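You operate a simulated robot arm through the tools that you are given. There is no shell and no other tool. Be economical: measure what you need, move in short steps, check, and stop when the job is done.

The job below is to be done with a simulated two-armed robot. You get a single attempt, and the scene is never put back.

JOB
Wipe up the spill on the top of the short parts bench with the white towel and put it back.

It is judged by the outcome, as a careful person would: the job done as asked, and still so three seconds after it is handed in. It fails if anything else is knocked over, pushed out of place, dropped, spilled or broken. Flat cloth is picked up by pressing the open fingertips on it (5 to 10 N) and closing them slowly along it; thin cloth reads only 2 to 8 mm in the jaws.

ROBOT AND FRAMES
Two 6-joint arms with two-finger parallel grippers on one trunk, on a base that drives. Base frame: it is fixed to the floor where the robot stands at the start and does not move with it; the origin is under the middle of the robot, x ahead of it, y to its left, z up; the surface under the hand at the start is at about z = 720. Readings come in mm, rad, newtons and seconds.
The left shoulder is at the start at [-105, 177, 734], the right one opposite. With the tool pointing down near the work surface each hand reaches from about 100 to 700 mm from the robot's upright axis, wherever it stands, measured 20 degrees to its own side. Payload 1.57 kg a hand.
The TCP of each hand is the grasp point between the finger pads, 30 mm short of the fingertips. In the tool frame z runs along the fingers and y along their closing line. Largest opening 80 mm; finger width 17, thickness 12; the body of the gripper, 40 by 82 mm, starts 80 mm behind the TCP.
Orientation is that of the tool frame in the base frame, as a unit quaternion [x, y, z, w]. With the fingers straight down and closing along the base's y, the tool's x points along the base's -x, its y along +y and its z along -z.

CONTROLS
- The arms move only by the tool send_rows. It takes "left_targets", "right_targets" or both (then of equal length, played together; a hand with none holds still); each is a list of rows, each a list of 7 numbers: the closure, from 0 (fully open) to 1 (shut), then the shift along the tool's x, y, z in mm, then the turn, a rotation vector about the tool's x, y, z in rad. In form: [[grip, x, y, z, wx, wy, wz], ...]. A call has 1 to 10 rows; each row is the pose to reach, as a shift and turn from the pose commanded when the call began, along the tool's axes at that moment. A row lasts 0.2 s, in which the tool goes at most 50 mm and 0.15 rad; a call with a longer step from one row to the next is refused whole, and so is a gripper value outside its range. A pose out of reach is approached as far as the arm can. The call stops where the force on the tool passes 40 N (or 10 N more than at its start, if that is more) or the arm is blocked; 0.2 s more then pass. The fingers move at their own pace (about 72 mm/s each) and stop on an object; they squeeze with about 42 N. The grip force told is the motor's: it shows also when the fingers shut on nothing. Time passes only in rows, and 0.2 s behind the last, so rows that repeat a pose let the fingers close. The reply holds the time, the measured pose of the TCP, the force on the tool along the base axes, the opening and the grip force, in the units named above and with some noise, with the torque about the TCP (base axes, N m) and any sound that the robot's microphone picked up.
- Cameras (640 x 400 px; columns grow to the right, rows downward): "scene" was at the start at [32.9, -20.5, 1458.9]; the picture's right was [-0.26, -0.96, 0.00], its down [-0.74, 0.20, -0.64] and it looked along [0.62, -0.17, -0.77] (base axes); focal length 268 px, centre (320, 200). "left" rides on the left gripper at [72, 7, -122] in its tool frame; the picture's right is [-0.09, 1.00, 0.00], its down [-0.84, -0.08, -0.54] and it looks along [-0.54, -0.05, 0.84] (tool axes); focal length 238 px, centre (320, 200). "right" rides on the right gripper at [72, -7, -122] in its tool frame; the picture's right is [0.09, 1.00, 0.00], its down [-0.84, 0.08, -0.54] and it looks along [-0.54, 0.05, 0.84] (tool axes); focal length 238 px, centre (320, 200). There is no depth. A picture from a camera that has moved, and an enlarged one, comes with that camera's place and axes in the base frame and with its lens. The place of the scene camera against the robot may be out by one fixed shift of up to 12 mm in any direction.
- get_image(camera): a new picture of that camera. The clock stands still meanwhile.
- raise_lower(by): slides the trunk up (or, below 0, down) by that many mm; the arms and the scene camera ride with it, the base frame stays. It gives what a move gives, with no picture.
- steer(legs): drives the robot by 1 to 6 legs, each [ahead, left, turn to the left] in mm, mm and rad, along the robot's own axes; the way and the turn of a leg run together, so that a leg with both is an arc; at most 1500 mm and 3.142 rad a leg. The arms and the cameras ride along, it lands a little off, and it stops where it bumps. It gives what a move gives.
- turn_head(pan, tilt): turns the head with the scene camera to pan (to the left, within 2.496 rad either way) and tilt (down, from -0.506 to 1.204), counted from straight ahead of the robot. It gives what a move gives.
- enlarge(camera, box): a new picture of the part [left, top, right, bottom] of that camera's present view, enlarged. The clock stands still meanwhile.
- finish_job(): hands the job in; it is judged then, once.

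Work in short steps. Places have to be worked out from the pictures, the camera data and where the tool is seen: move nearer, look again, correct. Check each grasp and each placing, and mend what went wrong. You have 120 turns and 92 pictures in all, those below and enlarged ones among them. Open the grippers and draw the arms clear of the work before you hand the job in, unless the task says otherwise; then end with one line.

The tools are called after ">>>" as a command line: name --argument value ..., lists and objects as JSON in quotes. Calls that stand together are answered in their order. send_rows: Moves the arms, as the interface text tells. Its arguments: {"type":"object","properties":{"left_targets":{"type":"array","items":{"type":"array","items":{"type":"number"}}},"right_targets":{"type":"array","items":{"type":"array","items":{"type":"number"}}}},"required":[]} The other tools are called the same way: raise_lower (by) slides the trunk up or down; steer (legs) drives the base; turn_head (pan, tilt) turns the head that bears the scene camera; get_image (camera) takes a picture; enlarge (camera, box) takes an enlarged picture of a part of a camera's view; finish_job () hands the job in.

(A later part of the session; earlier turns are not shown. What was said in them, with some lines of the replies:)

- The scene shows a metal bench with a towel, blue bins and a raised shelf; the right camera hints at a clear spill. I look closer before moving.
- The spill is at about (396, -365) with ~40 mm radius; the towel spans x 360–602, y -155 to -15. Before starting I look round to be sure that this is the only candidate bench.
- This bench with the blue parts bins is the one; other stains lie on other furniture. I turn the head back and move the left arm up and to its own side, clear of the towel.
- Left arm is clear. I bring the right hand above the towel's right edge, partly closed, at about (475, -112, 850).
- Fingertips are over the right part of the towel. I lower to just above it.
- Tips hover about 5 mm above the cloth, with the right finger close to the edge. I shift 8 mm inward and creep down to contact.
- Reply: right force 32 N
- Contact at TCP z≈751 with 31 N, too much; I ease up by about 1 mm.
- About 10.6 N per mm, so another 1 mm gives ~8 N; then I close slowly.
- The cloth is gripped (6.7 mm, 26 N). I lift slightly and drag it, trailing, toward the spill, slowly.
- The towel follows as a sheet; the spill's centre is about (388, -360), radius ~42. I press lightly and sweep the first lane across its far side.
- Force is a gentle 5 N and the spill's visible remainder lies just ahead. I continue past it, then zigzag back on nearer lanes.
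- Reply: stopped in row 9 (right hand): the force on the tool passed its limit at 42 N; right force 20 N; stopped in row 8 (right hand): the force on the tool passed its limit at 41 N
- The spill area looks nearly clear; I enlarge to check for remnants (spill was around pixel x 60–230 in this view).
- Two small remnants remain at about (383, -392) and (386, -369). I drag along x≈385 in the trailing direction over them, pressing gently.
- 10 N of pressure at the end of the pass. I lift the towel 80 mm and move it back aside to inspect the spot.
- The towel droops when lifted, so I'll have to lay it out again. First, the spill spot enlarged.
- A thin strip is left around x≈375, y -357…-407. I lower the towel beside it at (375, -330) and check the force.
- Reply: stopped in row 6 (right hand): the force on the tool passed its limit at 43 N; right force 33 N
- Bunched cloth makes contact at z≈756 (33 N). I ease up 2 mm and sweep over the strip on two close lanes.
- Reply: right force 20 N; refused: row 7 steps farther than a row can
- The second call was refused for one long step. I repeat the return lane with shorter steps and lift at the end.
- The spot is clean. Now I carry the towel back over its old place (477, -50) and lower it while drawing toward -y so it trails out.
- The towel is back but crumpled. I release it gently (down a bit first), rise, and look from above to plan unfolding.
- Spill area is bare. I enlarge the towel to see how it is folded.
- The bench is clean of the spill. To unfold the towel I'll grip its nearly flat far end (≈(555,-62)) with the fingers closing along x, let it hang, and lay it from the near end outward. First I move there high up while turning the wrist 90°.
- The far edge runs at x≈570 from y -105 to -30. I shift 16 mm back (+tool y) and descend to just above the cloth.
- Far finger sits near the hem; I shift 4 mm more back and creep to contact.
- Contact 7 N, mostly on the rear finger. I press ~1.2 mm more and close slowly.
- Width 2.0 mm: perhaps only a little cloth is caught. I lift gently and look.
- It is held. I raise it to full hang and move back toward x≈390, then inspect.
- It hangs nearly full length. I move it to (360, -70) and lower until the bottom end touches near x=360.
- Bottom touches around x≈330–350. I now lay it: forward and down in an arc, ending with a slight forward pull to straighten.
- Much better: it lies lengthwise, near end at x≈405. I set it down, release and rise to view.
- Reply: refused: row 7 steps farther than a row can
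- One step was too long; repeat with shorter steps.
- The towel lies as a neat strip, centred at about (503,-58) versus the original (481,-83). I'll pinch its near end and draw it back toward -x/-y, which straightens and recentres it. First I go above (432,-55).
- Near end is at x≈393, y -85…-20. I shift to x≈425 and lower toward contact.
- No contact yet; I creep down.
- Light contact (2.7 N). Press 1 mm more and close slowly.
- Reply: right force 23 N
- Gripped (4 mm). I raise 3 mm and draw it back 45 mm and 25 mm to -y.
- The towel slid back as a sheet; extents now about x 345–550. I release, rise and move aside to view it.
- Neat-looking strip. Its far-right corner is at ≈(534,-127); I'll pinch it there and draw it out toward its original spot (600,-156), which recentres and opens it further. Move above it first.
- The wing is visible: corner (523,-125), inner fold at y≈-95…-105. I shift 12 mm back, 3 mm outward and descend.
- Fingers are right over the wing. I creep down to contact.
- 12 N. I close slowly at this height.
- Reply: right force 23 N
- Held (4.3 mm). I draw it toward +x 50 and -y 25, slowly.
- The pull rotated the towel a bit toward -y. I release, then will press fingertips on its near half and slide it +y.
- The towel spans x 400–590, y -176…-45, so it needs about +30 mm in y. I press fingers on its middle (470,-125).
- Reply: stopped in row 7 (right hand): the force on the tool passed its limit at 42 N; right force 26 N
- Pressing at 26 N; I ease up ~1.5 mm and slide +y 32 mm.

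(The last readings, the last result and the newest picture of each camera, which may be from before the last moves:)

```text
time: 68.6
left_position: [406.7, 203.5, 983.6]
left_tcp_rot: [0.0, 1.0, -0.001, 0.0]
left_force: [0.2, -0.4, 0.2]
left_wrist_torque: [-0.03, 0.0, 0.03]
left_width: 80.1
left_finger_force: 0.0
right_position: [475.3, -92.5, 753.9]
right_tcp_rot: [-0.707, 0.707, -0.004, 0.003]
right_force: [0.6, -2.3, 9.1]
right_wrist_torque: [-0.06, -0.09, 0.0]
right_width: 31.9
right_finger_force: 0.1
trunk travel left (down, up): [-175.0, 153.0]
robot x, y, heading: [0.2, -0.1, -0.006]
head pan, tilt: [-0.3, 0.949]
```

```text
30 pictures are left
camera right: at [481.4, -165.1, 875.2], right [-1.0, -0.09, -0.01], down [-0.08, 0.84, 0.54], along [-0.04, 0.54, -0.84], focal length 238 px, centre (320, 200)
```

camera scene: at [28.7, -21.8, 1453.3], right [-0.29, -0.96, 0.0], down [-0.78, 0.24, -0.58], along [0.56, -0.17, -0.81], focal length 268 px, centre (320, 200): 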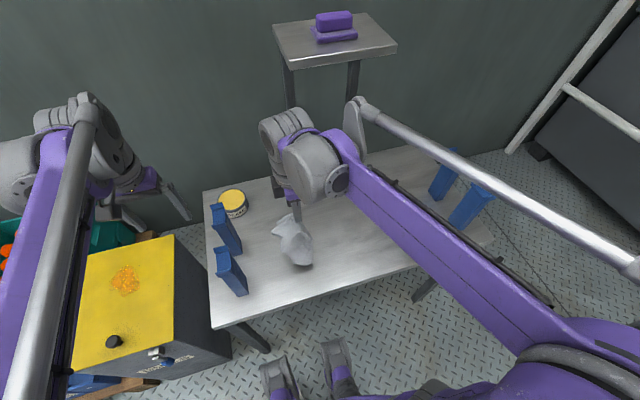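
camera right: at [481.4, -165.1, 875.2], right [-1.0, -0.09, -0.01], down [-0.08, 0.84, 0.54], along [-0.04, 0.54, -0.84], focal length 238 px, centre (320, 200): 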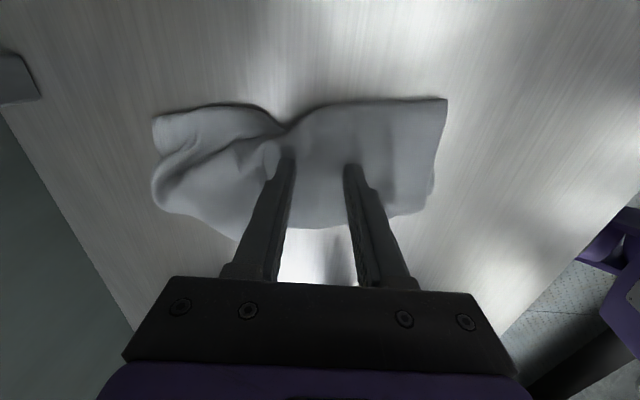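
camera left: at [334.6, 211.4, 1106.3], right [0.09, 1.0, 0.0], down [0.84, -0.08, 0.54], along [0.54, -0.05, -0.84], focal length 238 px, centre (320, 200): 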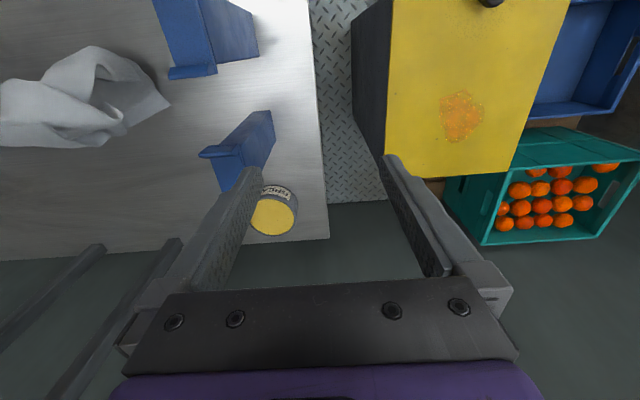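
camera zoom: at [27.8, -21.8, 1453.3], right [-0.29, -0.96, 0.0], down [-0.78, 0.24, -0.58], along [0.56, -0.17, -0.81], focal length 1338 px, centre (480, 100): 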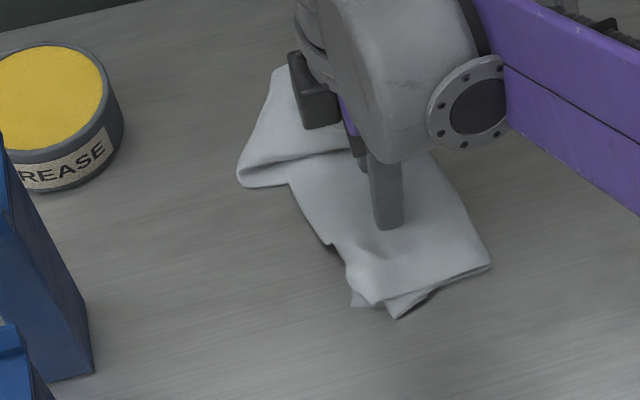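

The towel slid as wanted; its centre is now ≈(488,-84), matching its original place. I lift off, draw the right arm aside and check everything.

>>> send_rows --right_targets '[[0.6, 0, 0, -20, 0, 0, 0], [0.5, 0, 0, -60, 0, 0, 0], [0.3, 0, 0, -105, 0, 0, 0], [0, 30, 10, -140, 0, 0, 0.1], [0, 75, 20, -150, 0, 0, 0.25], [0, 120, 30, -150, 0, 0, 0.4], [0, 165, 40, -150, 0, 0, 0.55], [0, 210, 60, -150, 0, 0, 0.7], [0, 255, 75, -150, 0, 0, 0.85], [0, 300, 90, -150, 0, 0, 1.0]]'

>>> get_image --camera "scene"

>>> enlarge --camera "scene" --box '[240, 180, 336, 260]'

>>> get_image --camera "right"

```text
time: 70.8
left_position: [405.6, 203.1, 983.5]
left_tcp_rot: [0.0, 1.0, 0.0, 0.0]
left_force: [-0.4, -0.4, -0.6]
left_wrist_torque: [0.01, 0.01, -0.01]
left_width: 80.1
left_finger_force: 0.1
right_position: [383.6, -390.9, 900.8]
right_tcp_rot: [-0.28, 0.96, 0.0, 0.005]
right_force: [-0.1, 0.9, 0.2]
right_wrist_torque: [-0.04, -0.02, -0.02]
right_width: 79.9
right_finger_force: 0.1
trunk travel left (down, up): [-175.0, 153.0]
robot x, y, heading: [0.8, 1.4, 0.0]
head pan, tilt: [-0.3, 0.949]
```

```text
29 pictures are left
camera scene: at [28.3, -22.6, 1453.3], right [-0.29, -0.96, 0.0], down [-0.78, 0.24, -0.58], along [0.56, -0.17, -0.81], focal length 268 px, centre (320, 200)
```

scene: 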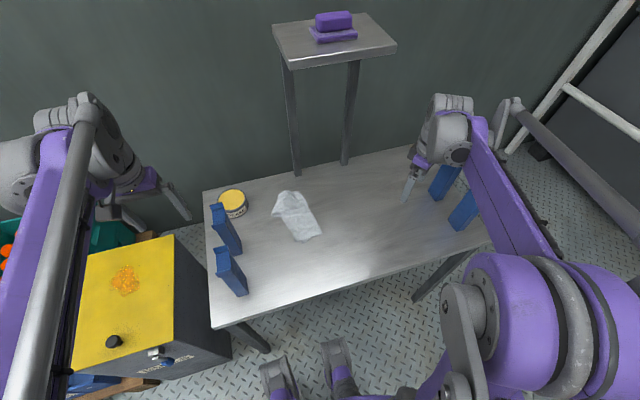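

```text
5.00 times, centred on (288, 220) of scene
camera zoom: at [28.3, -22.6, 1453.3], right [-0.29, -0.96, 0.0], down [-0.78, 0.24, -0.58], along [0.56, -0.17, -0.81], focal length 1338 px, centre (480, 100)
```

zoom: 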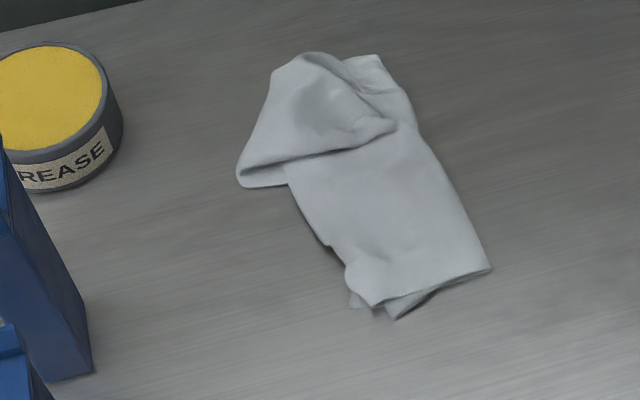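

```text
27 pictures are left
camera right: at [325.8, -435.5, 1020.7], right [-0.61, 0.79, -0.01], down [0.66, 0.52, 0.55], along [0.44, 0.33, -0.84], focal length 238 px, centre (320, 200)
```

right: 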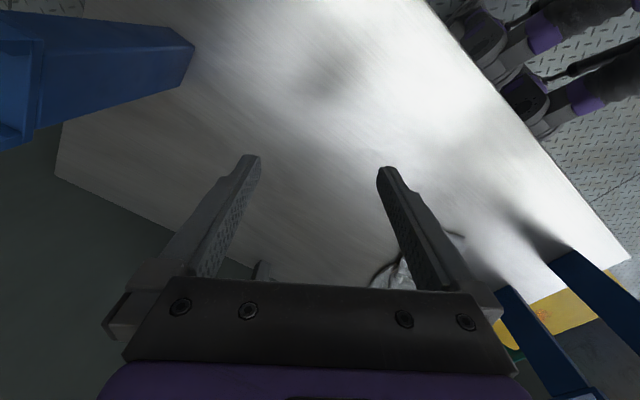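

The towel overlaps its original footprint, and bins and tin are unmoved. A last close look at the spill area.

>>> enlarge --camera "scene" --box '[320, 170, 440, 250]'

>>> enlarge --camera "right" --box '[200, 20, 520, 220]'

```text
5.00 times, centred on (380, 210) of scene
camera zoom: at [28.3, -22.6, 1453.3], right [-0.29, -0.96, 0.0], down [-0.78, 0.24, -0.58], along [0.56, -0.17, -0.81], focal length 1338 px, centre (20, 150)
```

zoom: 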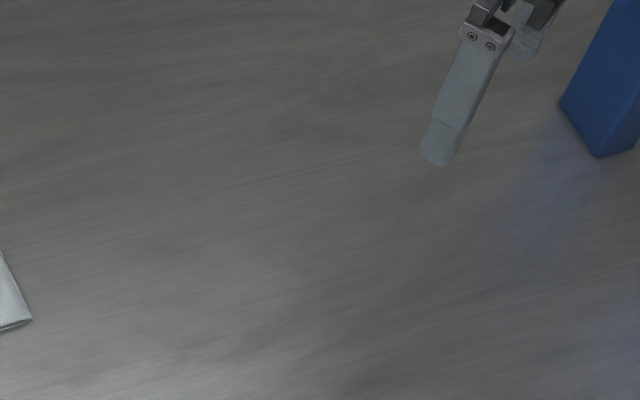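

```text
2.00 times, centred on (360, 120) of right
camera zoom: at [325.8, -435.5, 1020.7], right [-0.61, 0.79, -0.01], down [0.66, 0.52, 0.55], along [0.44, 0.33, -0.84], focal length 477 px, centre (240, 360)
```

zoom: 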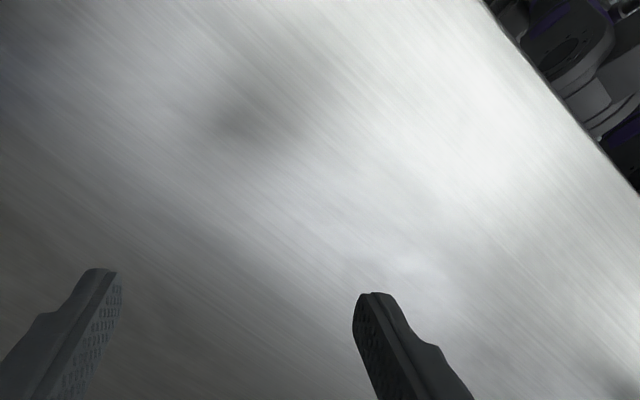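

The spill is wholly gone, the towel is back, grippers are open and clear. I hand in.

>>> finish_job

```text
The job is handed in.
```

I wiped up the spill and put the white towel back in its place on the bench. It lies partly folded, not flat as it was at the start, and nothing else on the bench was moved.
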